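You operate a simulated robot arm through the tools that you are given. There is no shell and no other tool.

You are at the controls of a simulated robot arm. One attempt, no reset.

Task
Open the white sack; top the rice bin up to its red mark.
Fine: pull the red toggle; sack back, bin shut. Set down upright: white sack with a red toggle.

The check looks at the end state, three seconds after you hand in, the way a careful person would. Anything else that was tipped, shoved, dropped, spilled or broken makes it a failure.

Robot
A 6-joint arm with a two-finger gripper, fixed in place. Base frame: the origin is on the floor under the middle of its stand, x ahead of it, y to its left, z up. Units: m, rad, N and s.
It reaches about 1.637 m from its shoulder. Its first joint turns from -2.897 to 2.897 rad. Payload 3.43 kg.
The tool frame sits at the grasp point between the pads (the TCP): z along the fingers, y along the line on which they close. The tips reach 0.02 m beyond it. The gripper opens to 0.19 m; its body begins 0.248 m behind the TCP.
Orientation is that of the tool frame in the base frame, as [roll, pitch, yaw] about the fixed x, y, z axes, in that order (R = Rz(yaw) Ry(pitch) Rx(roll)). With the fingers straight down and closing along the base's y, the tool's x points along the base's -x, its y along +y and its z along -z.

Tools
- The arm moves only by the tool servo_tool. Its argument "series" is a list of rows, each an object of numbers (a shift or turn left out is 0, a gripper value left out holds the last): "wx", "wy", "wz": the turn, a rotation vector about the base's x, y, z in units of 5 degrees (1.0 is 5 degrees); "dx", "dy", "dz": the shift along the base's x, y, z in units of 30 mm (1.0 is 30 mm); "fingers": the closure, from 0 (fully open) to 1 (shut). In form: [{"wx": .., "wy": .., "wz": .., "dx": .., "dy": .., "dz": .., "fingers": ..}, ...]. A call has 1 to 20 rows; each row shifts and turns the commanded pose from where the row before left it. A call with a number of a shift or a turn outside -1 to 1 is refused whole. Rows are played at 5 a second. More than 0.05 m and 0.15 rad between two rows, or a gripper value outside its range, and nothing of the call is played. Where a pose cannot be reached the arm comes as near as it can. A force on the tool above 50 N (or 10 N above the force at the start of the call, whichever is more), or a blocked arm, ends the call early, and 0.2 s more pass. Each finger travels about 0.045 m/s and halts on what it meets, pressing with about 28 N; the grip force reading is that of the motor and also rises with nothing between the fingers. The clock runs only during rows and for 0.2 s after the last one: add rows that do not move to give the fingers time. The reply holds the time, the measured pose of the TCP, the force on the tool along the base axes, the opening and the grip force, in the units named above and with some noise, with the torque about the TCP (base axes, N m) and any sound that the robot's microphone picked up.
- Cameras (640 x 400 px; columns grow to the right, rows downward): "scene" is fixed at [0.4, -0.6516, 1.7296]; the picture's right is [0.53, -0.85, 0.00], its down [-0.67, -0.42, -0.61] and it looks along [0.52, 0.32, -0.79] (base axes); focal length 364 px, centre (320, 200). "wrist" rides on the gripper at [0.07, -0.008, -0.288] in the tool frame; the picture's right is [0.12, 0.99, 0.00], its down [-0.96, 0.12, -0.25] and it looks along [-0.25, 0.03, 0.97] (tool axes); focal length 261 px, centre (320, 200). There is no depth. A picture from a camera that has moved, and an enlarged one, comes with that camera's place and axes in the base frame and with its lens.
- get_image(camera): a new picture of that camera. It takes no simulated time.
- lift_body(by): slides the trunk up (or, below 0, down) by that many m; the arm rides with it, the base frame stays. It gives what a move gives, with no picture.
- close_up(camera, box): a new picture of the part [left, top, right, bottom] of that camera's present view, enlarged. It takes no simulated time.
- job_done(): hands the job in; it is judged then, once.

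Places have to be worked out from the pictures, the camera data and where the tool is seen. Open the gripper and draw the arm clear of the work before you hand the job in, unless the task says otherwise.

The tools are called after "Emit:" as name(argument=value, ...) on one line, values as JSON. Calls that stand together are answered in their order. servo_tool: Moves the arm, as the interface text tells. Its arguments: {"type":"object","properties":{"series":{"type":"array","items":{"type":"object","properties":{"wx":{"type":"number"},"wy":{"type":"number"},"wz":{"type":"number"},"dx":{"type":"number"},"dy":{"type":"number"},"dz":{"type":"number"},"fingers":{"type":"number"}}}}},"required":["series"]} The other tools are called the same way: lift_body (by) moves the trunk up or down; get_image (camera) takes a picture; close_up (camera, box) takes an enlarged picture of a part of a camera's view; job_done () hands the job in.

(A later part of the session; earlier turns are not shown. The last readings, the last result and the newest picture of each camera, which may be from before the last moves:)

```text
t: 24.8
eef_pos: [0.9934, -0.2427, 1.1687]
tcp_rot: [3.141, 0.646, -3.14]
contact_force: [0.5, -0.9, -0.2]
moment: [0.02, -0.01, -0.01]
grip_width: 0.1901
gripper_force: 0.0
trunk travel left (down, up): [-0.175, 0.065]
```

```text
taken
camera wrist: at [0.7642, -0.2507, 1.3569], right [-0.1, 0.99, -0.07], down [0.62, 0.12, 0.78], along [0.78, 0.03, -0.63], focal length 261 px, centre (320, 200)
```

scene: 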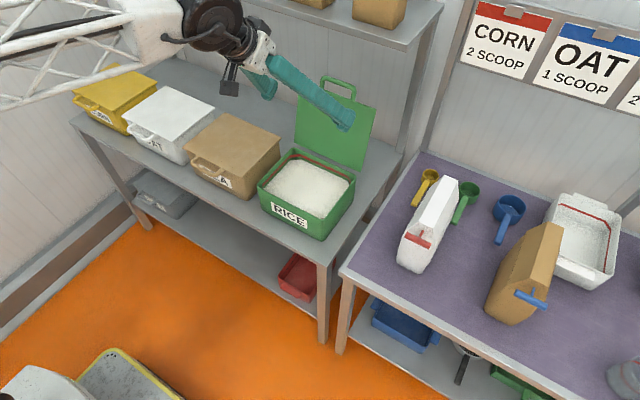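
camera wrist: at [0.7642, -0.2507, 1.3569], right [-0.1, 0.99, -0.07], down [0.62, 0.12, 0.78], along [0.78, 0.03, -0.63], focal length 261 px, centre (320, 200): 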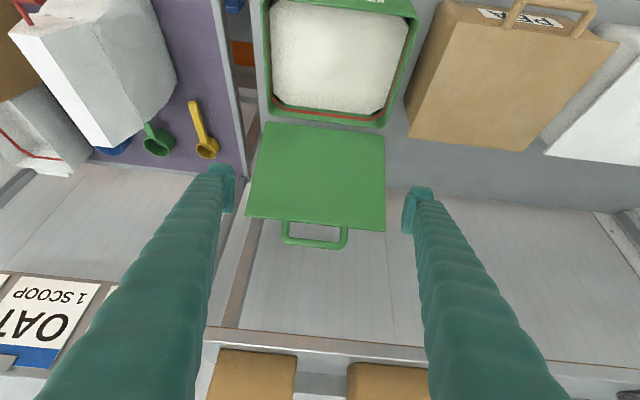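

The lid stays open on its own. I'll get a good look at the rice level relative to the red mark.

Emit:
close_up(camera="scene", box=[250, 140, 370, 245])

Emit:
close_up(camera="wrist", box=[255, 0, 425, 130])

```text
3.81 times, centred on (310, 192) of scene
camera zoom: at [0.4, -0.6516, 1.7296], right [0.53, -0.85, 0.0], down [-0.67, -0.42, -0.61], along [0.52, 0.32, -0.79], focal length 1386 px, centre (358, 229)
```

zoom: 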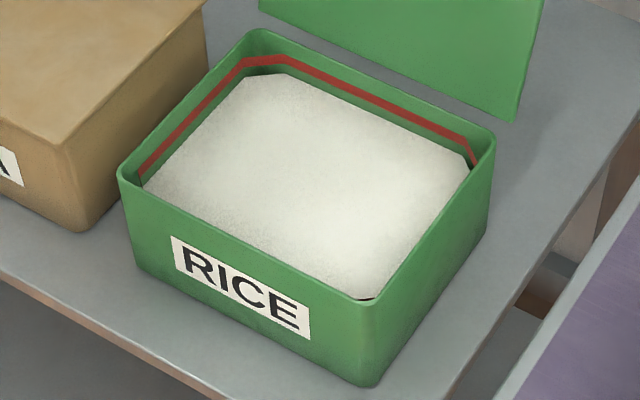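

```text
3.08 times, centred on (340, 65) of wrist
camera zoom: at [0.7642, -0.2507, 1.3569], right [-0.1, 0.99, -0.07], down [0.62, 0.12, 0.78], along [0.78, 0.03, -0.63], focal length 802 px, centre (258, 615)
```

zoom: 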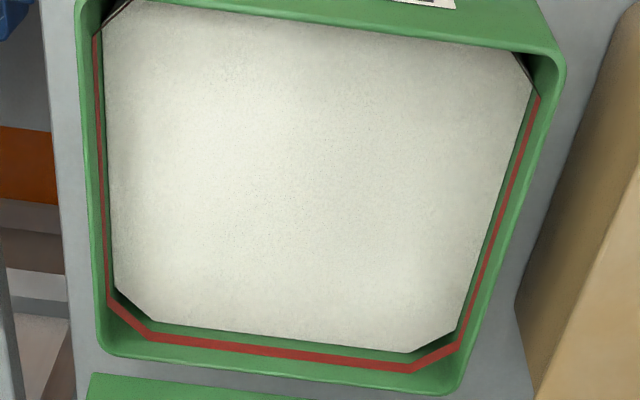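

The rice sits roughly 15–20 mm below the red line, so there is about 0.7 L to add. Next is the toggle, so I'll back off and move across in front of the white sack.

Emit:
servo_tool(series=[{"dx": -1}, {"dx": -1}, {"dx": -1}, {"dx": -1}, {"dx": -1}, {"dx": -1}, {"dx": -1}, {"dx": -1}, {"dy": -1}, {"dy": -1}, {"dy": -1}, {"dy": -1}, {"dy": -1}, {"dy": -1}, {"dy": -1}, {"dy": -1}, {"dy": -1}, {"dy": -1}, {"dy": -1}, {"dy": -1}])

Emit:
servo_tool(series=[{"dy": -0.24, "dz": -0.8, "wy": -0.5}, {"dz": -0.8, "wy": -0.5}, {"dz": -0.5, "dx": 0.4, "wy": -0.5}, {"wy": -0.5}, {}])

Emit:
get_image(camera="wrist")

```text
t: 29.0
eef_pos: [0.7525, -0.6024, 1.1721]
tcp_rot: [3.142, 0.646, -3.14]
contact_force: [-0.4, 1.4, 1.2]
moment: [-0.11, 0.07, -0.09]
grip_width: 0.1901
gripper_force: 0.1
trunk travel left (down, up): [-0.175, 0.065]
```

```text
t: 30.2
eef_pos: [0.7622, -0.6064, 1.1085]
tcp_rot: [3.14, 0.819, -3.141]
contact_force: [1.3, 0.7, -0.2]
moment: [0.0, -0.02, 0.01]
grip_width: 0.1899
gripper_force: 0.1
trunk travel left (down, up): [-0.175, 0.065]
```

```text
taken
camera wrist: at [0.5043, -0.6161, 1.2527], right [-0.08, 0.99, -0.09], down [0.47, 0.12, 0.87], along [0.88, 0.03, -0.48], focal length 261 px, centre (320, 200)
```

wrist: 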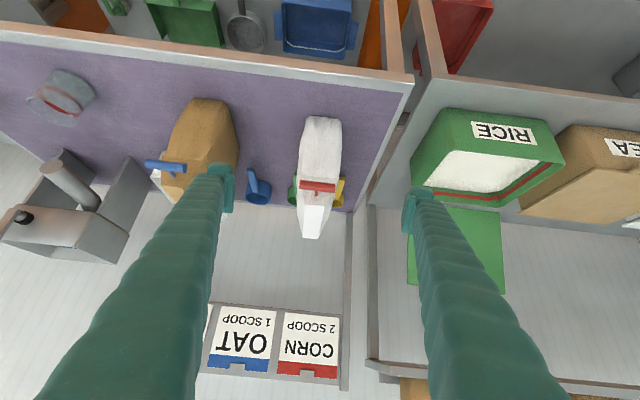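

The toggle bar triangulates again to (0.875, −0.609, 1.027). I'll approach along the tool axis with the fingers open on either side of it.

Emit:
servo_tool(series=[{"dx": 0.7, "dz": -0.5, "dy": -0.08}, {"dx": 0.7, "dz": -0.5}, {"dx": 0.7, "dz": -0.5}, {"dx": 0.6, "dz": -0.45}, {}])

Emit:
get_image(camera="wrist")

Emit:
close_up(camera="scene", box=[380, 160, 500, 290])

```text
t: 31.4
eef_pos: [0.8441, -0.6109, 1.0498]
tcp_rot: [3.141, 0.818, 3.141]
contact_force: [-0.4, -0.3, 0.0]
moment: [0.01, -0.02, 0.0]
grip_width: 0.1899
gripper_force: 0.1
trunk travel left (down, up): [-0.175, 0.065]
```

```text
taken
camera wrist: at [0.5864, -0.6193, 1.1939], right [-0.08, 0.99, -0.09], down [0.48, 0.12, 0.87], along [0.88, 0.03, -0.48], focal length 261 px, centre (320, 200)
```

wrist: 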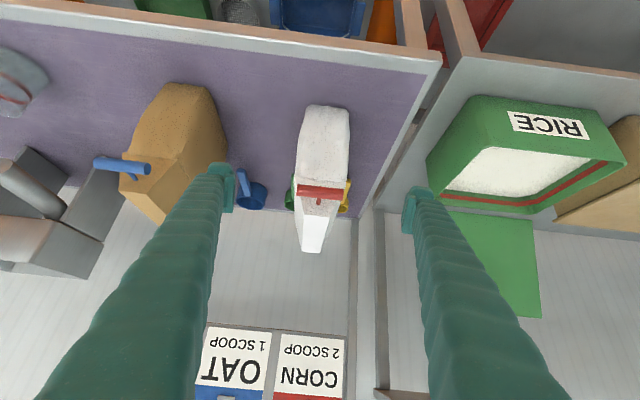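

```text
3.08 times, centred on (440, 225) of scene
camera zoom: at [0.4, -0.6516, 1.7296], right [0.53, -0.85, 0.0], down [-0.67, -0.42, -0.61], along [0.52, 0.32, -0.79], focal length 1119 px, centre (-49, 123)
```

zoom: 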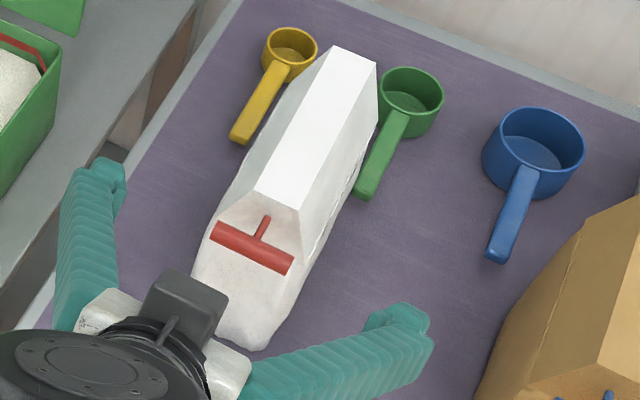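

Alignment in y is good (toggle at y≈−0.611). I'll move onto the bar and pre-close to about 72 mm so I can check centring before touching it.

Emit:
servo_tool(series=[{"dx": 0.47, "dz": -0.4}, {"dx": 0.45, "dz": -0.35}, {"fingers": 0.62}, {"fingers": 0.62}, {"fingers": 0.62}, {"fingers": 0.62}, {"fingers": 0.62}, {"fingers": 0.62}, {"fingers": 0.62}])

Emit:
close_up(camera="wrist", box=[240, 120, 400, 240])

Emit:
close_up(camera="scene", box=[380, 180, 480, 280])

```text
t: 33.4
eef_pos: [0.8719, -0.6107, 1.028]
tcp_rot: [-3.141, 0.82, -3.142]
contact_force: [-0.5, 0.5, -0.1]
moment: [0.02, -0.01, -0.02]
grip_width: 0.0734
gripper_force: 23.8
trunk travel left (down, up): [-0.175, 0.065]
```

```text
3.33 times, centred on (320, 180) of wrist
camera zoom: at [0.6136, -0.6189, 1.1735], right [-0.08, 0.99, -0.09], down [0.48, 0.12, 0.87], along [0.88, 0.03, -0.48], focal length 869 px, centre (320, 267)
```

zoom: 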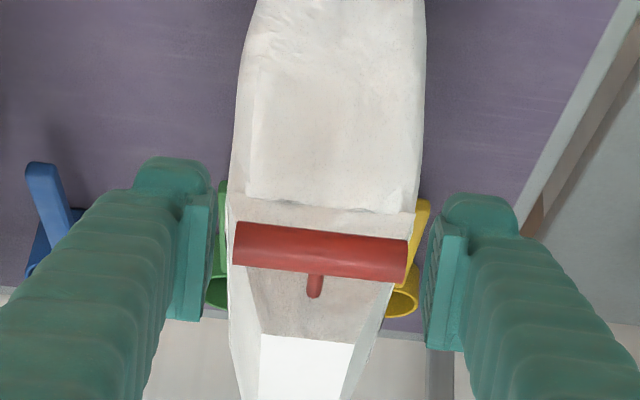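

```text
4.00 times, centred on (430, 230) of scene
camera zoom: at [0.4, -0.6516, 1.7296], right [0.53, -0.85, 0.0], down [-0.67, -0.42, -0.61], along [0.52, 0.32, -0.79], focal length 1455 px, centre (-120, 80)
```

zoom: 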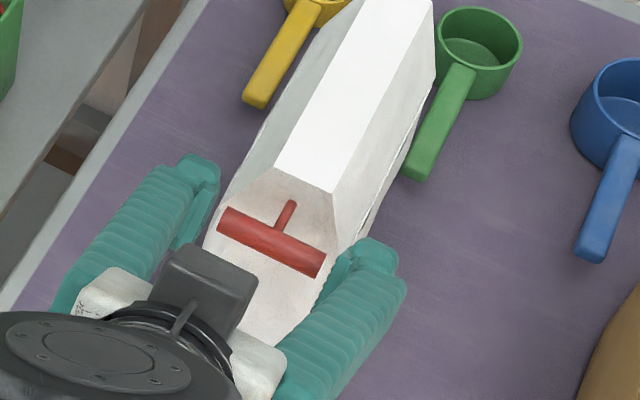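

The bar is well centred with about 8 mm each side. Closing onto its ends now.

Emit:
servo_tool(series=[{"fingers": 0.68}, {"fingers": 0.74}, {"fingers": 0.74}, {"fingers": 0.74}])

Emit:
close_up(camera="wrist", box=[240, 120, 400, 240])

Emit:
close_up(camera="scene", box=[380, 160, 500, 290])

```text
t: 34.4
eef_pos: [0.872, -0.6093, 1.0297]
tcp_rot: [3.14, 0.821, -3.141]
contact_force: [-0.4, 0.8, -0.6]
moment: [0.03, -0.02, 0.01]
grip_width: 0.0728
gripper_force: 27.8
trunk travel left (down, up): [-0.175, 0.065]
```

```text
3.33 times, centred on (320, 180) of wrist
camera zoom: at [0.6136, -0.619, 1.1735], right [-0.08, 0.99, -0.09], down [0.48, 0.12, 0.87], along [0.88, 0.03, -0.48], focal length 869 px, centre (320, 267)
```

zoom: 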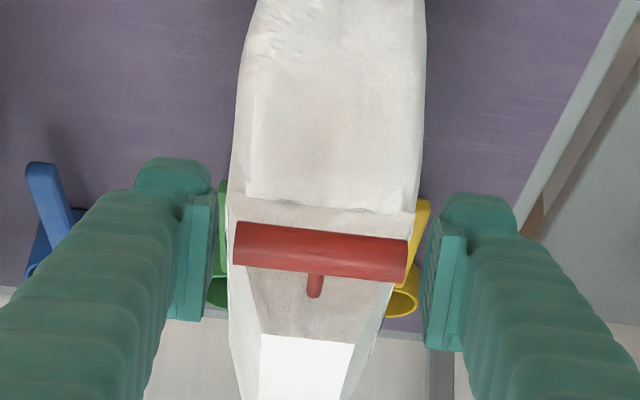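

```text
3.08 times, centred on (440, 225) of scene
camera zoom: at [0.4, -0.6516, 1.7296], right [0.53, -0.85, 0.0], down [-0.67, -0.42, -0.61], along [0.52, 0.32, -0.79], focal length 1119 px, centre (-49, 123)
```

zoom: 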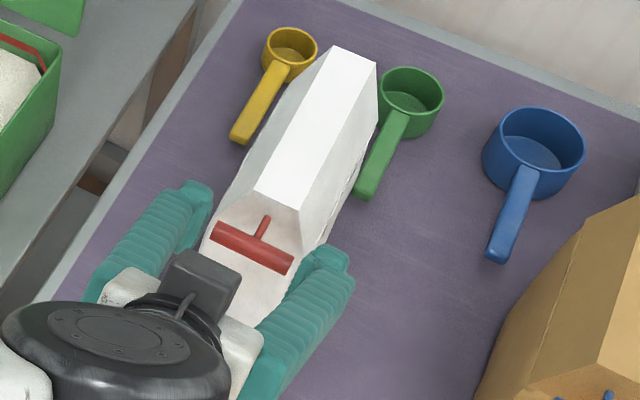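

The fingers stopped at 0.073 m although the bar looks about 0.061 m, so the tips may be touching the sack's bulge rather than the bar. I'll open slightly, back off about 12 mm along the tool axis and re-close to see.

Emit:
servo_tool(series=[{"fingers": 0.5}, {"fingers": 0.5}, {"dx": -0.3, "dz": 0.27, "fingers": 0.5}, {"fingers": 0.62}, {"fingers": 0.72}, {"fingers": 0.76}, {"fingers": 0.76}, {"fingers": 0.76}])

Emit:
close_up(camera="wrist", box=[240, 120, 400, 240])

```text
t: 36.2
eef_pos: [0.8621, -0.6116, 1.0387]
tcp_rot: [3.141, 0.819, 3.141]
contact_force: [-5.9, -0.6, 7.5]
moment: [-0.04, -0.09, 0.04]
grip_width: 0.0456
gripper_force: 0.3
trunk travel left (down, up): [-0.175, 0.065]
```

```text
3.33 times, centred on (320, 180) of wrist
camera zoom: at [0.6033, -0.6199, 1.182], right [-0.08, 0.99, -0.09], down [0.47, 0.12, 0.87], along [0.88, 0.03, -0.48], focal length 869 px, centre (320, 267)
```

zoom: 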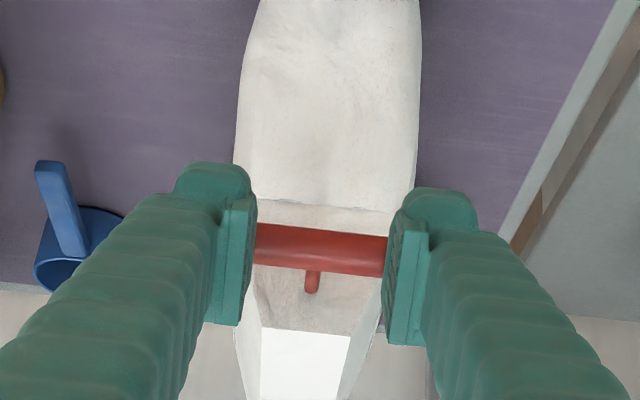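

The tips slid in front of the bar this time, so the earlier stop was the tips touching the sack's shoulder. A flatter tool angle keeps the tips away from the shoulder, so I'll open, back off, and tilt to about 70° from vertical.

Emit:
servo_tool(series=[{"fingers": 0.5}, {"fingers": 0.45}, {"fingers": 0.4}, {"dx": -1, "dz": 0.3, "fingers": 0.4}, {"dx": -0.5, "wy": -1}, {"wy": -1}, {"wy": -1}, {"wy": -1}, {"wy": -0.6}, {}])

Emit:
get_image(camera="wrist")

Emit:
close_up(camera="scene", box=[380, 160, 500, 290])

```text
t: 38.4
eef_pos: [0.8187, -0.6103, 1.0458]
tcp_rot: [-3.141, 1.222, 3.141]
contact_force: [0.5, 0.6, 0.8]
moment: [0.0, 0.02, 0.03]
grip_width: 0.114
gripper_force: 0.0
trunk travel left (down, up): [-0.175, 0.065]
```

```text
taken
camera wrist: at [0.5241, -0.6185, 1.0771], right [-0.04, 0.99, -0.11], down [0.1, 0.12, 0.99], along [0.99, 0.03, -0.1], focal length 261 px, centre (320, 200)
```

wrist: 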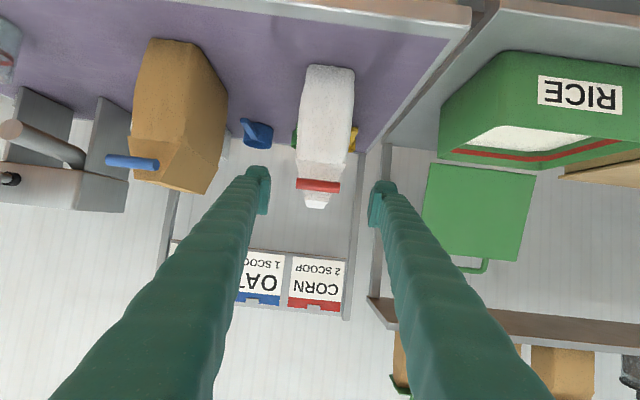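

```text
3.08 times, centred on (440, 225) of scene
camera zoom: at [0.4, -0.6516, 1.7296], right [0.53, -0.85, 0.0], down [-0.67, -0.42, -0.61], along [0.52, 0.32, -0.79], focal length 1119 px, centre (-49, 123)
```

zoom: 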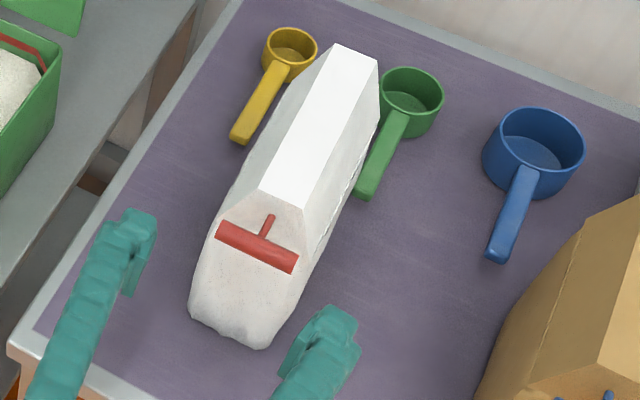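

The sack barely moved (3 mm or less), and the bar is now near (0.880, −0.612, 1.024). I'll move in with the flatter tool and re-close.

Emit:
servo_tool(series=[{"dx": 0.6, "dz": -0.2, "dy": -0.03}, {"dx": 0.6, "dz": -0.2}, {"dx": 0.6, "dz": -0.2}, {}])

Emit:
close_up(camera="wrist", box=[240, 120, 400, 240])

Emit:
close_up(camera="scene", box=[380, 180, 480, 280])

```text
t: 39.4
eef_pos: [0.876, -0.6119, 1.0275]
tcp_rot: [3.14, 1.222, 3.14]
contact_force: [-0.7, -0.5, 0.4]
moment: [0.0, -0.01, -0.04]
grip_width: 0.1142
gripper_force: 0.1
trunk travel left (down, up): [-0.175, 0.065]
```

```text
3.33 times, centred on (320, 180) of wrist
camera zoom: at [0.5803, -0.6215, 1.0597], right [-0.04, 0.99, -0.11], down [0.1, 0.12, 0.99], along [0.99, 0.03, -0.1], focal length 869 px, centre (320, 267)
```

zoom: 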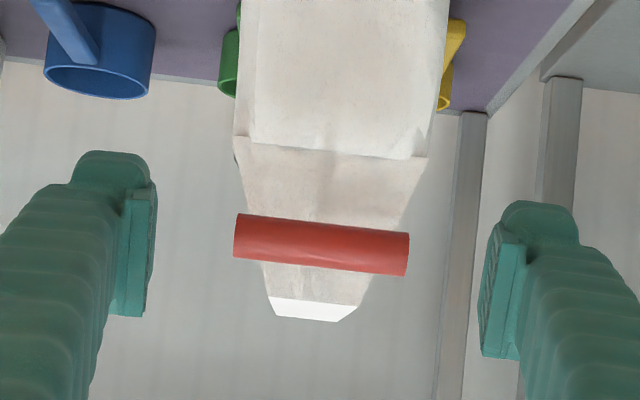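

```text
4.00 times, centred on (430, 230) of scene
camera zoom: at [0.4, -0.6516, 1.7296], right [0.53, -0.85, 0.0], down [-0.67, -0.42, -0.61], along [0.52, 0.32, -0.79], focal length 1455 px, centre (-120, 80)
```

zoom: 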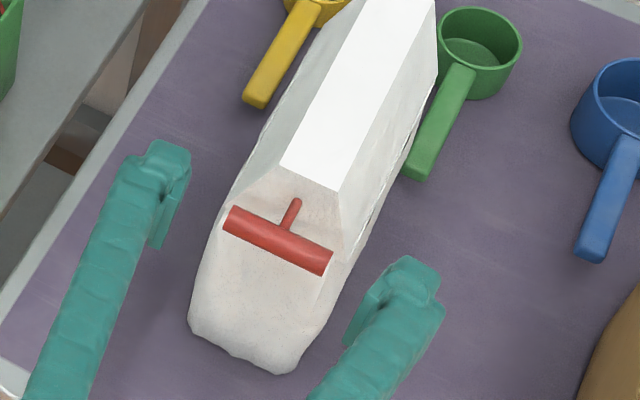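

The bar is nicely centred and in the tool's plane, with nothing else between the pads. Closing now.

Emit:
servo_tool(series=[{"fingers": 0.55, "dz": -0.08}, {"fingers": 0.62}, {"fingers": 0.7}, {"fingers": 0.76}, {"fingers": 0.76}, {"fingers": 0.76}, {"fingers": 0.76}])

Emit:
close_up(camera="wrist", box=[240, 120, 400, 240])

```text
t: 41.0
eef_pos: [0.8729, -0.612, 1.0256]
tcp_rot: [-3.141, 1.222, 3.141]
contact_force: [-0.9, 1.5, -0.2]
moment: [0.0, 0.02, 0.03]
grip_width: 0.073
gripper_force: 27.7
trunk travel left (down, up): [-0.175, 0.065]
```

```text
3.33 times, centred on (320, 180) of wrist
camera zoom: at [0.5792, -0.6216, 1.0567], right [-0.04, 0.99, -0.11], down [0.1, 0.12, 0.99], along [0.99, 0.03, -0.1], focal length 869 px, centre (320, 267)
```

zoom: 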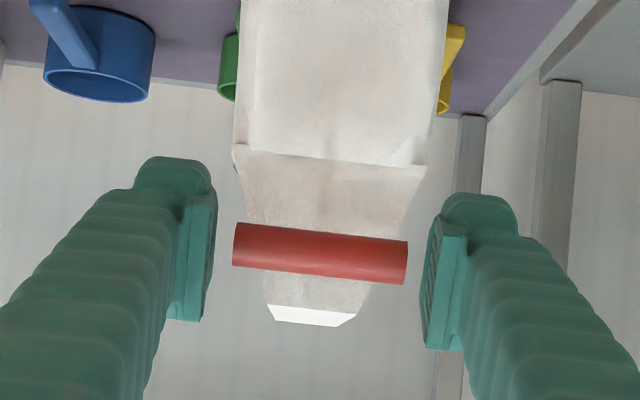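

It stopped at 0.073 again with nothing else in the way, so the pads are holding the bar itself. I'll pull straight back in small steps and watch the force and sound.

Emit:
servo_tool(series=[{"dx": -0.1}, {"dx": -0.1}, {}])

Emit:
close_up(camera="scene", box=[380, 160, 500, 290])

```text
t: 41.8
eef_pos: [0.8674, -0.6113, 1.0257]
tcp_rot: [3.141, 1.223, 3.139]
contact_force: [-0.1, -4.4, 0.3]
moment: [-0.33, 0.0, -0.33]
grip_width: 0.073
gripper_force: 28.0
trunk travel left (down, up): [-0.175, 0.065]
```

```text
3.08 times, centred on (440, 225) of scene
camera zoom: at [0.4, -0.6516, 1.7296], right [0.53, -0.85, 0.0], down [-0.67, -0.42, -0.61], along [0.52, 0.32, -0.79], focal length 1119 px, centre (-49, 123)
```

zoom: 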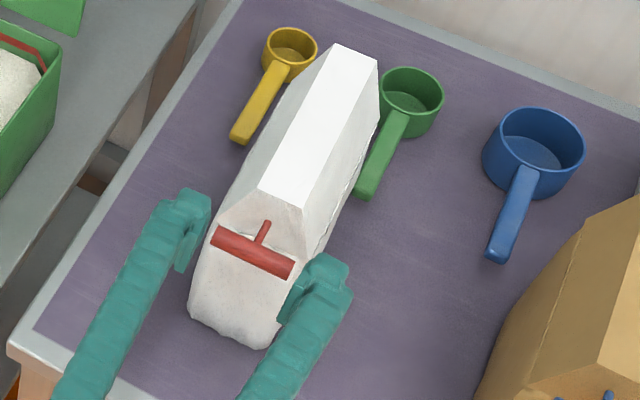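

The toggle is sliding out while the sack stays still, and the force is low. I'll keep pulling.

Emit:
servo_tool(series=[{"dx": -0.2}, {"dx": -0.2}, {"dx": -0.2}, {}])

Emit:
close_up(camera="scene", box=[380, 160, 500, 290])

Emit:
close_up(camera="wrist", box=[240, 100, 400, 240])

```text
t: 42.8
eef_pos: [0.8497, -0.6104, 1.0255]
tcp_rot: [3.141, 1.222, -3.141]
contact_force: [-0.1, -0.9, 0.9]
moment: [0.01, 0.13, -0.19]
grip_width: 0.0729
gripper_force: 28.0
trunk travel left (down, up): [-0.175, 0.065]
```

```text
3.08 times, centred on (440, 225) of scene
camera zoom: at [0.4, -0.6516, 1.7296], right [0.53, -0.85, 0.0], down [-0.67, -0.42, -0.61], along [0.52, 0.32, -0.79], focal length 1119 px, centre (-49, 123)
```

zoom: 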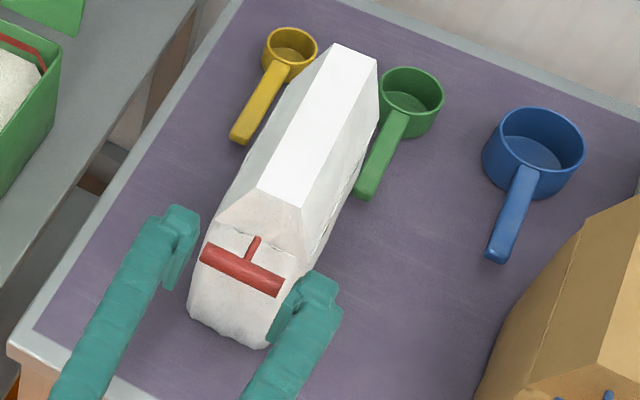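

```text
2.86 times, centred on (320, 170) of wrist
camera zoom: at [0.5548, -0.62, 1.0572], right [-0.04, 0.99, -0.11], down [0.1, 0.12, 0.99], along [0.99, 0.03, -0.1], focal length 745 px, centre (320, 286)
```

zoom: 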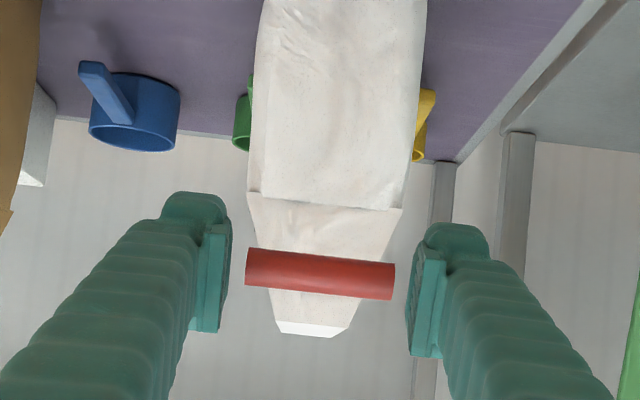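

The toggle keeps following with almost no resistance. I'll pull further and watch for a limit or a sound.

Emit:
servo_tool(series=[{"dx": -0.2}, {"dx": -0.2}, {"dx": -0.2}, {"dx": -0.2}, {}])

Emit:
close_up(camera="scene", box=[380, 160, 500, 290])

Emit:
close_up(camera="wrist", box=[240, 100, 400, 240])

```text
t: 44.0
eef_pos: [0.8247, -0.611, 1.0262]
tcp_rot: [3.139, 1.223, 3.14]
contact_force: [0.5, -0.7, 0.3]
moment: [0.17, 0.03, -0.08]
grip_width: 0.0728
gripper_force: 27.8
trunk travel left (down, up): [-0.175, 0.065]
```

```text
3.08 times, centred on (440, 225) of scene
camera zoom: at [0.4, -0.6516, 1.7296], right [0.53, -0.85, 0.0], down [-0.67, -0.42, -0.61], along [0.52, 0.32, -0.79], focal length 1119 px, centre (-49, 123)
```

zoom: 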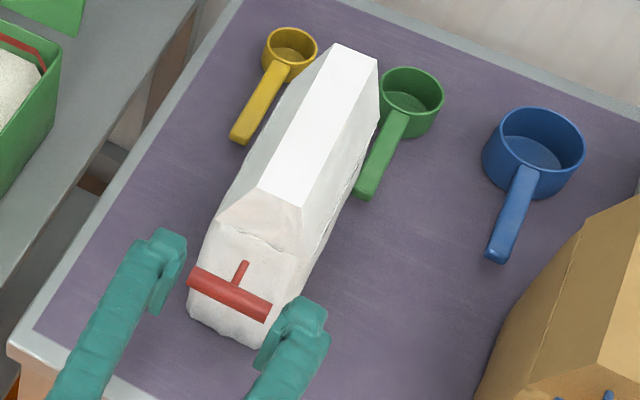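

```text
2.86 times, centred on (320, 170) of wrist
camera zoom: at [0.5308, -0.6202, 1.0576], right [-0.04, 0.99, -0.11], down [0.1, 0.11, 0.99], along [0.99, 0.03, -0.1], focal length 745 px, centre (320, 286)
```

zoom: 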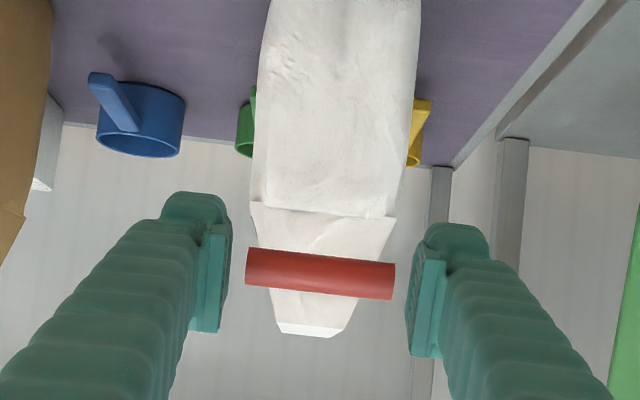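

Emit:
close_up(camera="scene", box=[400, 170, 460, 280])

Emit:
close_up(camera="wrist", box=[280, 140, 360, 220])

```text
3.64 times, centred on (430, 225) of scene
camera zoom: at [0.4, -0.6516, 1.7296], right [0.53, -0.85, 0.0], down [-0.67, -0.42, -0.61], along [0.52, 0.32, -0.79], focal length 1323 px, centre (-80, 109)
```

zoom: 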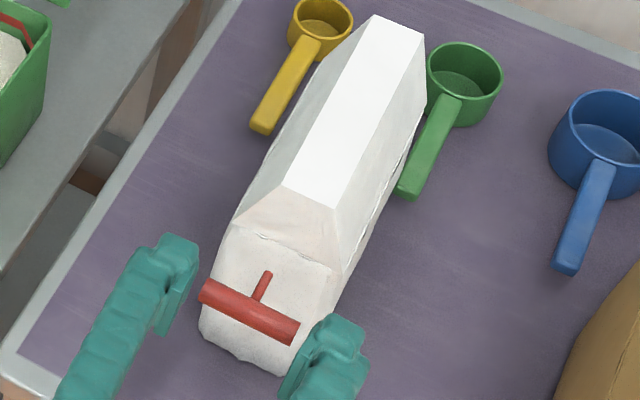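

```text
5.00 times, centred on (320, 180) of wrist
camera zoom: at [0.5308, -0.6202, 1.0576], right [-0.04, 0.99, -0.11], down [0.1, 0.11, 0.99], along [0.99, 0.03, -0.1], focal length 1303 px, centre (320, 300)
```

zoom: 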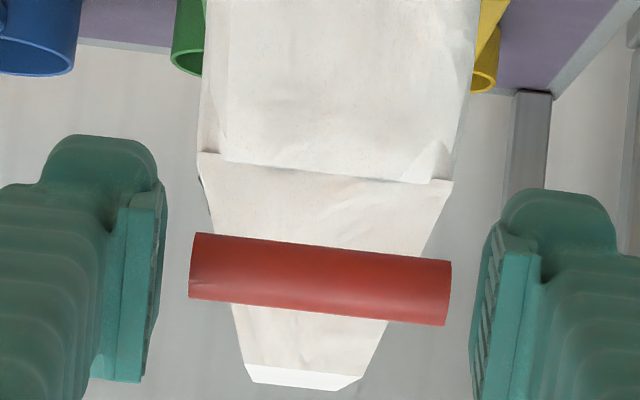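

The toggle is about 48 mm out and the sack looks unchanged. I'll pull a bit further in small steps.

Emit:
servo_tool(series=[{"dx": -0.2}, {"dx": -0.2}, {"dx": -0.2}, {}])

Emit:
servo_tool(series=[{"dx": -0.2}, {"dx": -0.2}, {"dx": -0.2}, {}])

Emit:
close_up(camera="scene", box=[380, 160, 500, 290])

```text
t: 45.0
eef_pos: [0.8067, -0.6106, 1.0253]
tcp_rot: [-3.14, 1.222, 3.141]
contact_force: [-1.0, -1.1, 0.5]
moment: [0.05, 0.03, -0.11]
grip_width: 0.0727
gripper_force: 27.4
trunk travel left (down, up): [-0.175, 0.065]
```

```text
t: 46.0
eef_pos: [0.7875, -0.6104, 1.0248]
tcp_rot: [3.142, 1.222, -3.141]
contact_force: [2.4, 0.7, 3.1]
moment: [-0.05, -0.16, 0.17]
grip_width: 0.0726
gripper_force: 28.1
trunk travel left (down, up): [-0.175, 0.065]
```

```text
3.08 times, centred on (440, 225) of scene
camera zoom: at [0.4, -0.6516, 1.7296], right [0.53, -0.85, 0.0], down [-0.67, -0.42, -0.61], along [0.52, 0.32, -0.79], focal length 1119 px, centre (-49, 123)
```

zoom: 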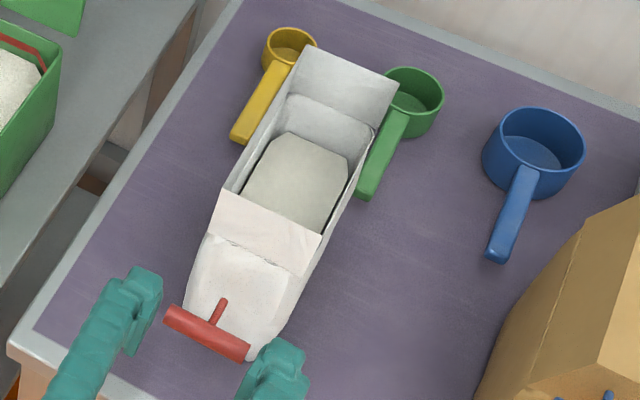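

The sack has opened, with its top spread into a box mouth and rice visible inside. I need to know whether the toggle is now loose or still attached, so I'll look and then nudge it slightly to feel for resistance.

Emit:
get_image(camera="wrist")

Emit:
servo_tool(series=[{"dz": 0.1}, {"dz": 0.1}, {}])

Emit:
close_up(camera="scene", box=[380, 160, 500, 290])

```text
taken
camera wrist: at [0.4935, -0.6195, 1.0567], right [-0.04, 0.99, -0.11], down [0.1, 0.12, 0.99], along [0.99, 0.03, -0.1], focal length 261 px, centre (320, 200)
```

wrist: 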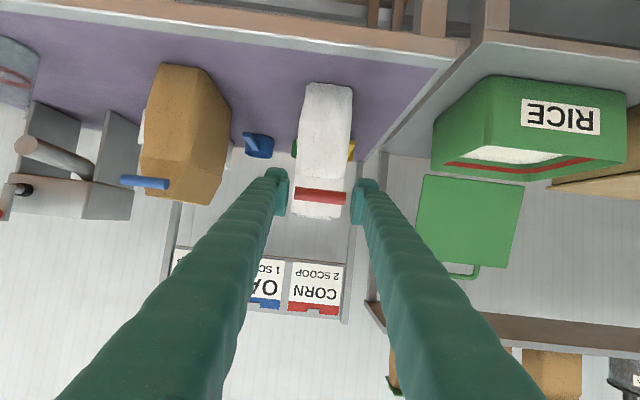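

```text
t: 46.8
eef_pos: [0.7891, -0.6121, 1.0297]
tcp_rot: [3.139, 1.222, 3.139]
contact_force: [1.8, 0.1, -0.2]
moment: [-0.14, 0.41, 0.05]
grip_width: 0.0725
gripper_force: 28.2
trunk travel left (down, up): [-0.175, 0.065]
```

```text
3.08 times, centred on (440, 225) of scene
camera zoom: at [0.4, -0.6516, 1.7296], right [0.53, -0.85, 0.0], down [-0.67, -0.42, -0.61], along [0.52, 0.32, -0.79], focal length 1119 px, centre (-49, 123)
```

zoom: 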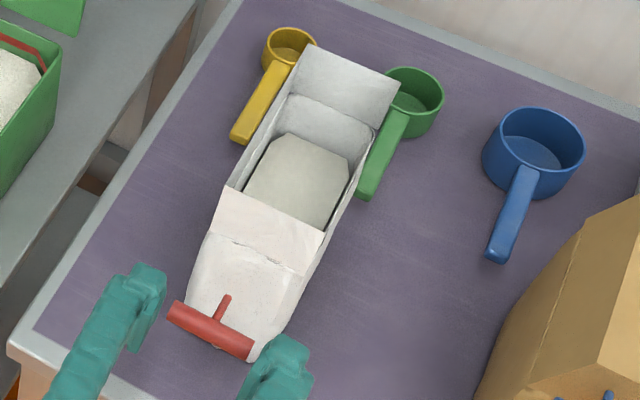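

Emit:
servo_tool(series=[{"dz": 0.15}, {"dz": 0.15}, {}])

Emit:
close_up(camera="scene", box=[380, 160, 500, 290])

Emit:
close_up(camera="wrist", box=[240, 70, 400, 230])

```text
t: 47.6
eef_pos: [0.7893, -0.611, 1.0393]
tcp_rot: [-3.141, 1.222, -3.141]
contact_force: [0.7, 0.1, -4.3]
moment: [-0.02, 0.03, 0.05]
grip_width: 0.0714
gripper_force: 28.4
trunk travel left (down, up): [-0.175, 0.065]
```

```text
3.08 times, centred on (440, 225) of scene
camera zoom: at [0.4, -0.6516, 1.7296], right [0.53, -0.85, 0.0], down [-0.67, -0.42, -0.61], along [0.52, 0.32, -0.79], focal length 1119 px, centre (-49, 123)
```

zoom: 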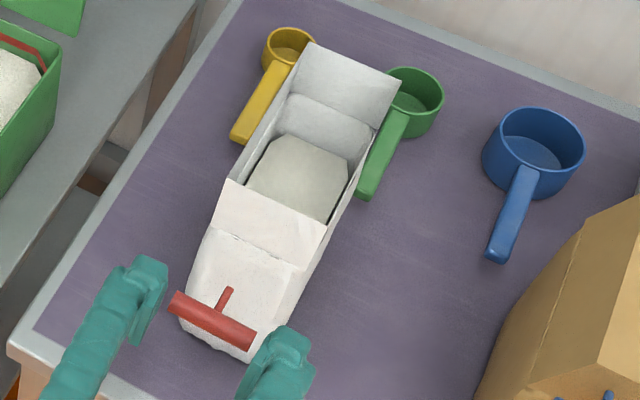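

```text
2.50 times, centred on (320, 150) of wrist
camera zoom: at [0.495, -0.6196, 1.0712], right [-0.04, 0.99, -0.11], down [0.1, 0.12, 0.99], along [0.99, 0.03, -0.1], focal length 652 px, centre (320, 325)
```

zoom: 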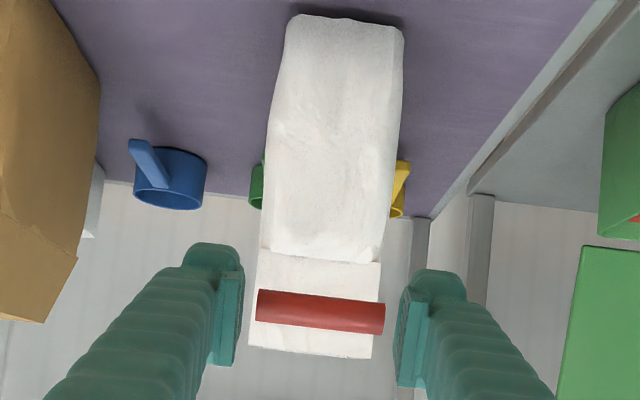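

The sack's front lifted slightly and the force was −4 N, so the toggle is still attached on its slide and won't come loose. I'll lower it back so the sack is flat, then release the toggle.

Emit:
servo_tool(series=[{"dz": -0.15}, {"dz": -0.15}, {"dz": -0.1}, {"dz": -0.1}, {}])

Emit:
servo_tool(series=[{"fingers": 0.55}, {"fingers": 0.45}, {"fingers": 0.35}, {"fingers": 0.35}, {}])

Emit:
close_up(camera="scene", box=[380, 160, 500, 290])

```text
t: 48.8
eef_pos: [0.7895, -0.611, 1.0241]
tcp_rot: [3.14, 1.223, -3.14]
contact_force: [-0.3, 0.2, 0.2]
moment: [0.02, 0.04, -0.03]
grip_width: 0.0459
gripper_force: 0.1
trunk travel left (down, up): [-0.175, 0.065]
```

```text
t: 50.0
eef_pos: [0.7904, -0.6117, 1.0245]
tcp_rot: [3.141, 1.221, -3.141]
contact_force: [-0.1, 0.5, 0.5]
moment: [0.0, -0.01, 0.01]
grip_width: 0.1237
gripper_force: 0.1
trunk travel left (down, up): [-0.175, 0.065]
```

```text
3.08 times, centred on (440, 225) of scene
camera zoom: at [0.4, -0.6516, 1.7296], right [0.53, -0.85, 0.0], down [-0.67, -0.42, -0.61], along [0.52, 0.32, -0.79], focal length 1119 px, centre (-49, 123)
```

zoom: 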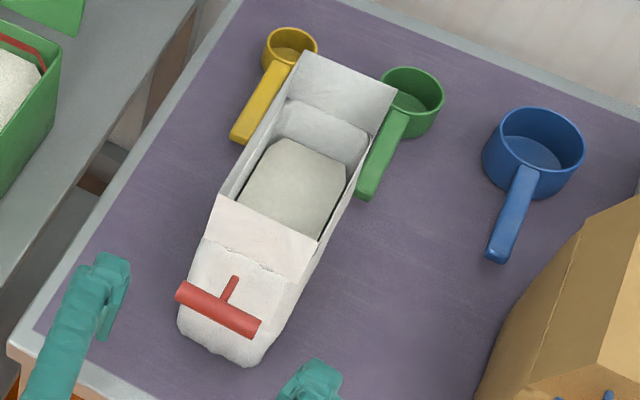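

The sack is standing flat again, about 1 cm nearer the robot than before, and the toggle stays out on its slide. I'll back off, rise, and turn to a steeper angle to look into the open sack from above before gripping it.

Emit:
servo_tool(series=[{"dx": -0.7, "fingers": 0.3}, {"dx": -1}, {"dx": -1}, {"dx": -0.8}, {"dz": 1, "wy": 1}, {"dz": 1, "wy": 1}, {"dz": 1, "wy": 1}, {"dz": 1, "wy": 1}, {"dz": 1, "wy": 1}, {"dz": 0.8, "wy": 1}, {"wy": 1}, {"wy": 1}, {"wy": 1}, {}])

Emit:
get_image(camera="wrist")

Emit:
get_image(camera="scene")

```text
t: 53.0
eef_pos: [0.6836, -0.6108, 1.1986]
tcp_rot: [-3.141, 0.434, -3.141]
contact_force: [0.9, 0.7, 0.1]
moment: [0.0, 0.03, 0.03]
grip_width: 0.1332
gripper_force: 0.1
trunk travel left (down, up): [-0.175, 0.065]
```

```text
taken
camera wrist: at [0.4986, -0.62, 1.429], right [-0.11, 0.99, -0.05], down [0.77, 0.11, 0.63], along [0.63, 0.03, -0.77], focal length 261 px, centre (320, 200)
```

wrist: 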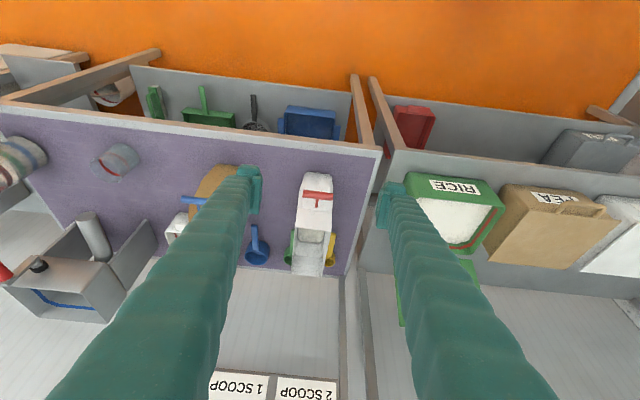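

```text
taken
```

scene: 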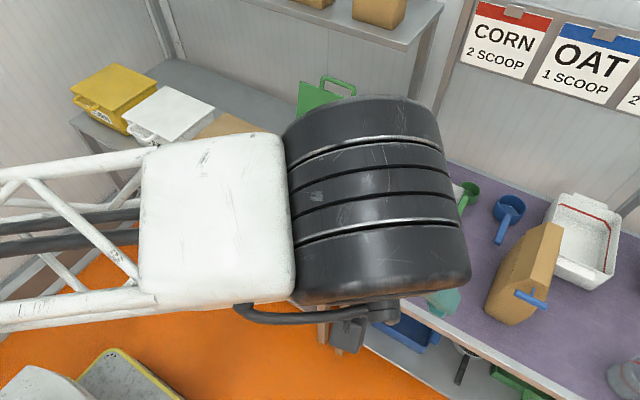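

Emit:
close_up(camera="wrist", box=[270, 160, 360, 290])

```text
3.08 times, centred on (315, 225) of wrist
camera zoom: at [0.4986, -0.62, 1.429], right [-0.11, 0.99, -0.05], down [0.77, 0.11, 0.63], along [0.63, 0.03, -0.77], focal length 802 px, centre (335, 123)
```

zoom: 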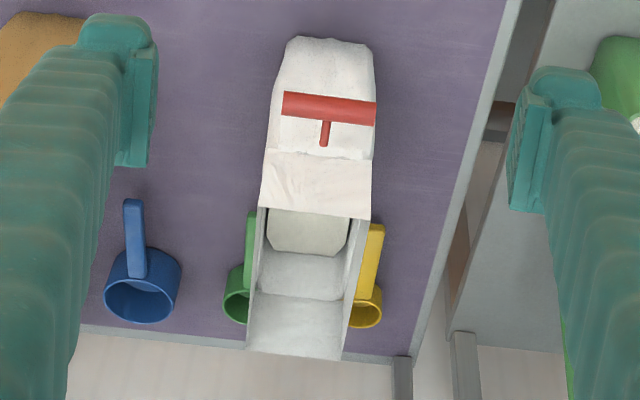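

The open mouth spans x≈0.904–1.078 and is about 8 cm wide, centred at (0.991, −0.612), with its rim at z≈1.035 and the sack still upright in its place. To get reach margin for carrying and pouring I'll raise the trunk now, while nothing is gripped.

Emit:
lift_body(by=0.06)

Emit:
servo_tool(series=[{"dx": 1, "dz": -0.6}, {"dx": 1, "dz": -0.6}, {"dx": 1, "dz": -0.6}, {"dx": 1, "dz": -0.6}, {"dx": 1, "dz": -0.6}, {"dx": 1, "dz": -0.6}, {"dx": 1, "dz": -0.6}, {"dx": 0.45, "dz": -0.6}, {}])

Emit:
get_image(camera="wrist")

Emit:
get_image(camera="scene")

```text
t: 54.0
eef_pos: [0.6839, -0.6103, 1.2583]
tcp_rot: [3.141, 0.435, -3.141]
contact_force: [0.2, -0.4, 0.6]
moment: [0.01, 0.01, 0.03]
grip_width: 0.1329
gripper_force: 0.1
trunk travel left (down, up): [-0.235, 0.005]
```

```text
t: 56.0
eef_pos: [0.9077, -0.6116, 1.114]
tcp_rot: [-3.14, 0.437, -3.14]
contact_force: [-0.1, -1.1, 0.0]
moment: [0.0, 0.0, 0.04]
grip_width: 0.1331
gripper_force: 0.1
trunk travel left (down, up): [-0.235, 0.005]
```

```text
taken
camera wrist: at [0.7205, -0.6198, 1.3445], right [-0.11, 0.99, -0.05], down [0.77, 0.12, 0.63], along [0.63, 0.03, -0.77], focal length 261 px, centre (320, 200)
```

wrist: 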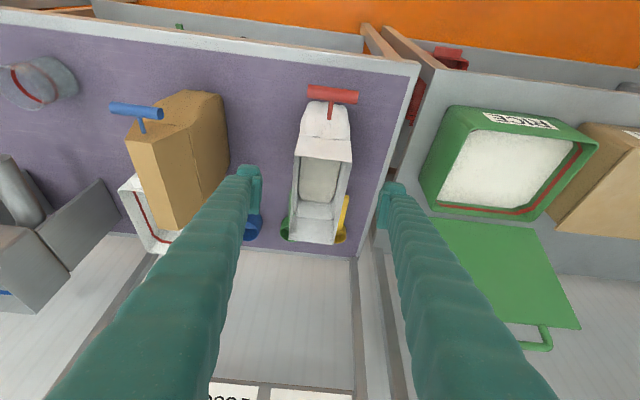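

```text
taken
```

scene: 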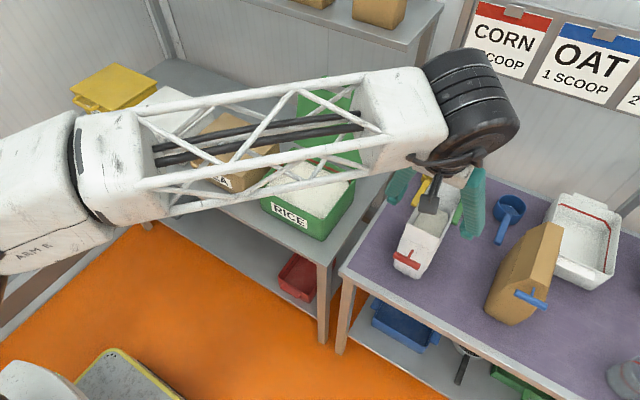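

I'm above the sack with the fingers either side. I'll zoom in to check centring before descending.

Emit:
close_up(camera="wrist", box=[260, 80, 400, 260])

```text
2.22 times, centred on (330, 170) of wrist
camera zoom: at [0.7205, -0.6198, 1.3445], right [-0.11, 0.99, -0.05], down [0.77, 0.12, 0.63], along [0.63, 0.03, -0.77], focal length 579 px, centre (298, 267)
```

zoom: 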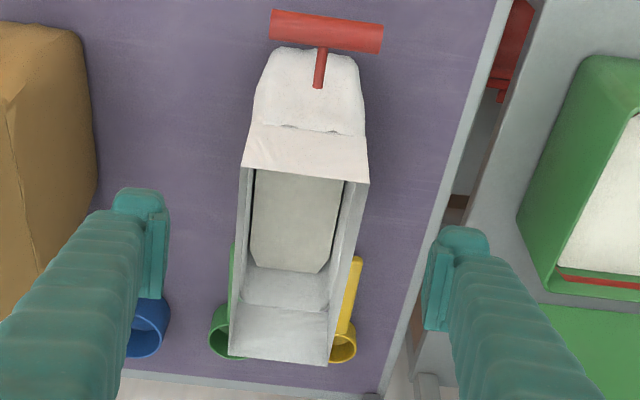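

The sack is centred at y≈−0.612, right under the tool. I'll descend so the pads reach the sack at about z 0.915, near its centre of mass.

Emit:
servo_tool(series=[{"dx": 0.38, "dz": -0.95}, {"dx": 0.38, "dz": -0.95}, {"dx": 0.38, "dz": -0.95}, {"dx": 0.38, "dz": -0.95}, {"dx": 0.38, "dz": -0.95}, {"dx": 0.38, "dz": -0.95}, {"dx": 0.38, "dz": -0.93}, {}])

Emit:
get_image(camera="wrist")

Emit:
close_up(camera="scene", box=[380, 140, 520, 290])

```text
t: 57.8
eef_pos: [0.9876, -0.6112, 0.914]
tcp_rot: [3.141, 0.436, 3.141]
contact_force: [0.3, 0.0, 0.6]
moment: [0.02, 0.0, -0.01]
grip_width: 0.1329
gripper_force: 0.1
trunk travel left (down, up): [-0.235, 0.005]
```

```text
taken
camera wrist: at [0.8017, -0.6209, 1.1444], right [-0.11, 0.99, -0.05], down [0.77, 0.12, 0.63], along [0.63, 0.03, -0.77], focal length 261 px, centre (320, 200)
```

wrist: 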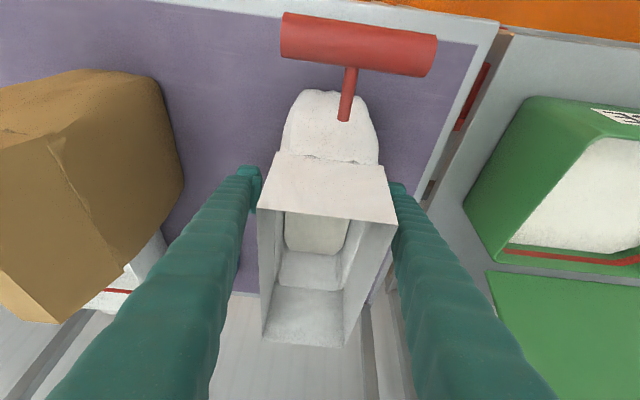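

```text
2.67 times, centred on (450, 215) of scene
camera zoom: at [0.4, -0.6516, 1.7296], right [0.53, -0.85, 0.0], down [-0.67, -0.42, -0.61], along [0.52, 0.32, -0.79], focal length 970 px, centre (-27, 160)
```

zoom: 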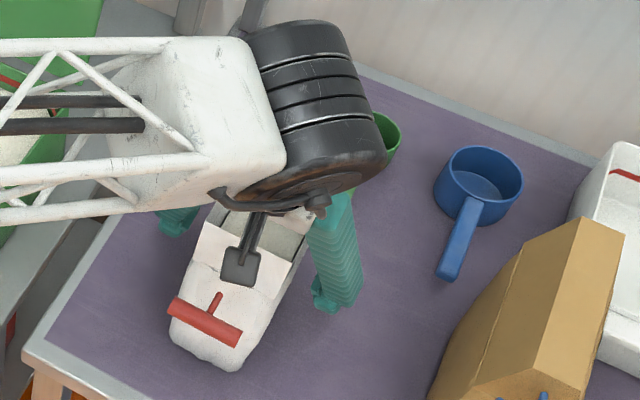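

Everything is clear. Closing on the sack's sides.

Emit:
servo_tool(series=[{"fingers": 0.5}, {"fingers": 0.6}, {"fingers": 0.7}, {"fingers": 0.8}, {"fingers": 0.8}, {"fingers": 0.8}])

Emit:
get_image(camera="wrist")

```text
t: 59.2
eef_pos: [0.9866, -0.6114, 0.9146]
tcp_rot: [3.141, 0.437, 3.141]
contact_force: [-1.3, 2.9, 2.6]
moment: [-0.28, 0.25, -0.24]
grip_width: 0.0911
gripper_force: 28.1
trunk travel left (down, up): [-0.235, 0.005]
```

```text
taken
camera wrist: at [0.8015, -0.6205, 1.1453], right [-0.11, 0.99, -0.05], down [0.77, 0.12, 0.63], along [0.63, 0.03, -0.77], focal length 261 px, centre (320, 200)
```

wrist: 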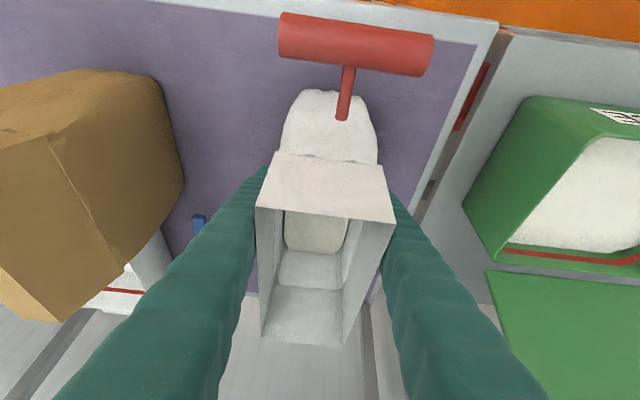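

Gripped at 0.091 m with a firm 28 N. The pose to return to later is TCP (0.987, −0.611, 0.915) at 25° tilt. I'll lift gently and check weight and slip.

Emit:
servo_tool(series=[{"dz": 0.3}, {"dz": 0.5}, {"dz": 0.5}, {}])

Emit:
get_image(camera="wrist")

Emit:
close_up(camera="scene", box=[380, 140, 520, 290])

```text
t: 60.2
eef_pos: [0.9889, -0.6102, 0.9554]
tcp_rot: [-3.141, 0.436, -3.141]
contact_force: [0.7, -0.6, -9.1]
moment: [0.01, -0.25, 0.01]
grip_width: 0.0909
gripper_force: 28.1
trunk travel left (down, up): [-0.235, 0.005]
```

```text
taken
camera wrist: at [0.8031, -0.6196, 1.1852], right [-0.11, 0.99, -0.05], down [0.77, 0.12, 0.63], along [0.63, 0.03, -0.77], focal length 261 px, centre (320, 200)
```

wrist: 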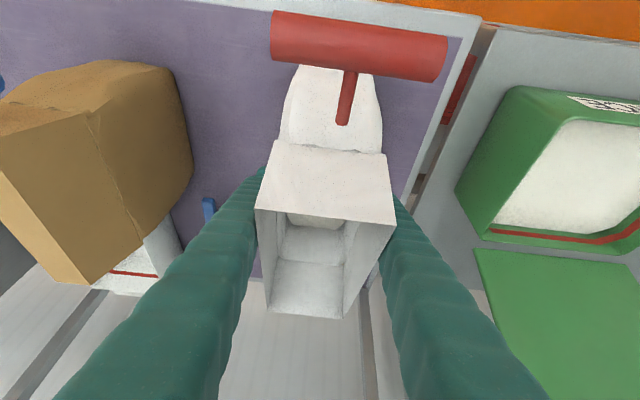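

```text
2.67 times, centred on (450, 215) of scene
camera zoom: at [0.4, -0.6516, 1.7296], right [0.53, -0.85, 0.0], down [-0.67, -0.42, -0.61], along [0.52, 0.32, -0.79], focal length 970 px, centre (-27, 160)
```

zoom: 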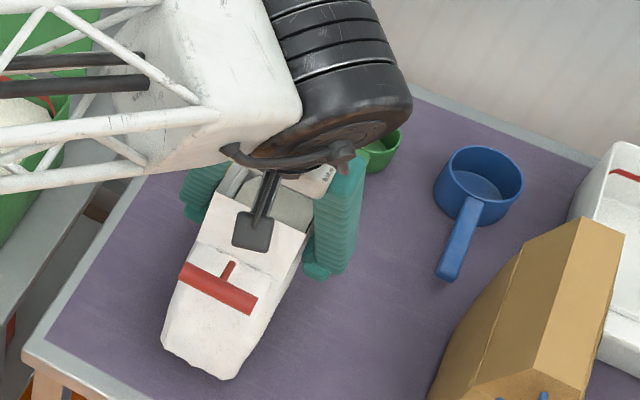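

The sack weighs about 9 N, but it seems to have pivoted a little in the pads. I'll zoom in to see how much before going further.

Emit:
close_up(camera="wrist", box=[220, 0, 420, 330])

Emit:
close_up(camera="scene", box=[400, 190, 490, 290])

```text
1.21 times, centred on (320, 165) of wrist
camera zoom: at [0.8031, -0.6196, 1.1852], right [-0.11, 0.99, -0.05], down [0.77, 0.12, 0.63], along [0.63, 0.03, -0.77], focal length 316 px, centre (320, 242)
```

zoom: 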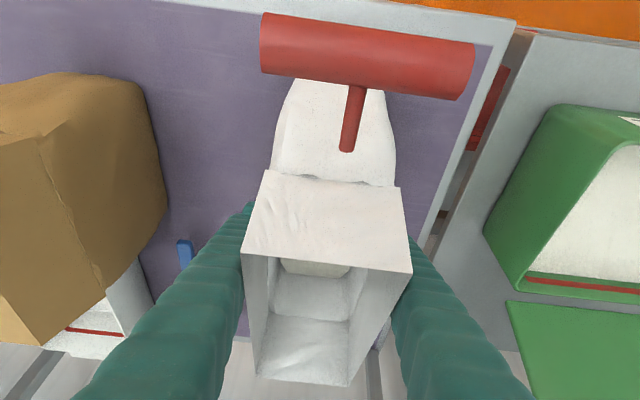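

```text
4.00 times, centred on (445, 240) of scene
camera zoom: at [0.4, -0.6516, 1.7296], right [0.53, -0.85, 0.0], down [-0.67, -0.42, -0.61], along [0.52, 0.32, -0.79], focal length 1455 px, centre (-180, 40)
```

zoom: 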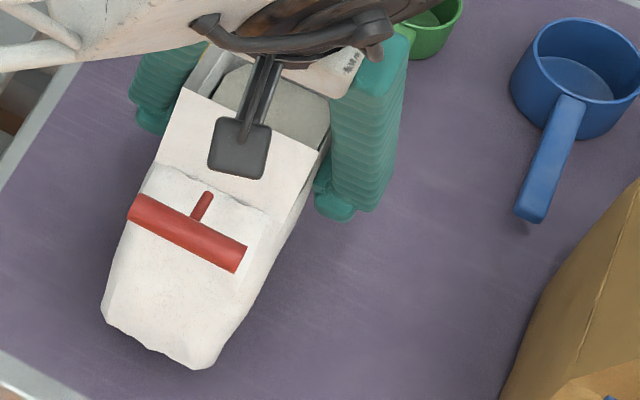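

I estimate the sack pivoted about 9° (bottom toward the robot). I'll hold still for a moment to see whether it is stable or still creeping.

Emit:
servo_tool(series=[{}, {}, {}, {}, {}])

Emit:
close_up(camera="wrist", box=[220, 0, 420, 330])

```text
t: 61.4
eef_pos: [0.9893, -0.6114, 0.9541]
tcp_rot: [3.141, 0.437, 3.141]
contact_force: [0.6, 0.0, -8.7]
moment: [0.0, -0.45, 0.03]
grip_width: 0.0901
gripper_force: 28.5
trunk travel left (down, up): [-0.235, 0.005]
```

```text
1.21 times, centred on (320, 165) of wrist
camera zoom: at [0.8032, -0.6196, 1.1851], right [-0.11, 0.99, -0.05], down [0.77, 0.12, 0.63], along [0.63, 0.03, -0.77], focal length 316 px, centre (320, 242)
```

zoom: 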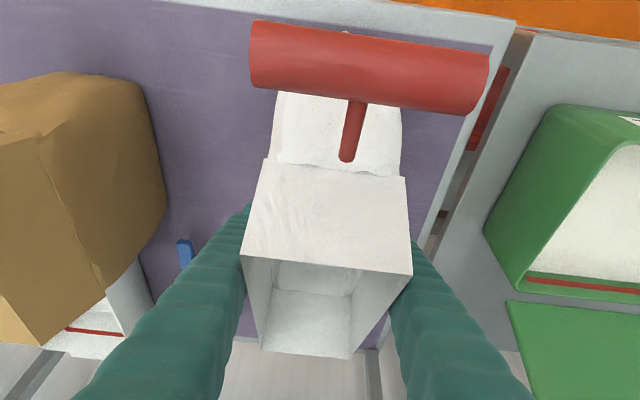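

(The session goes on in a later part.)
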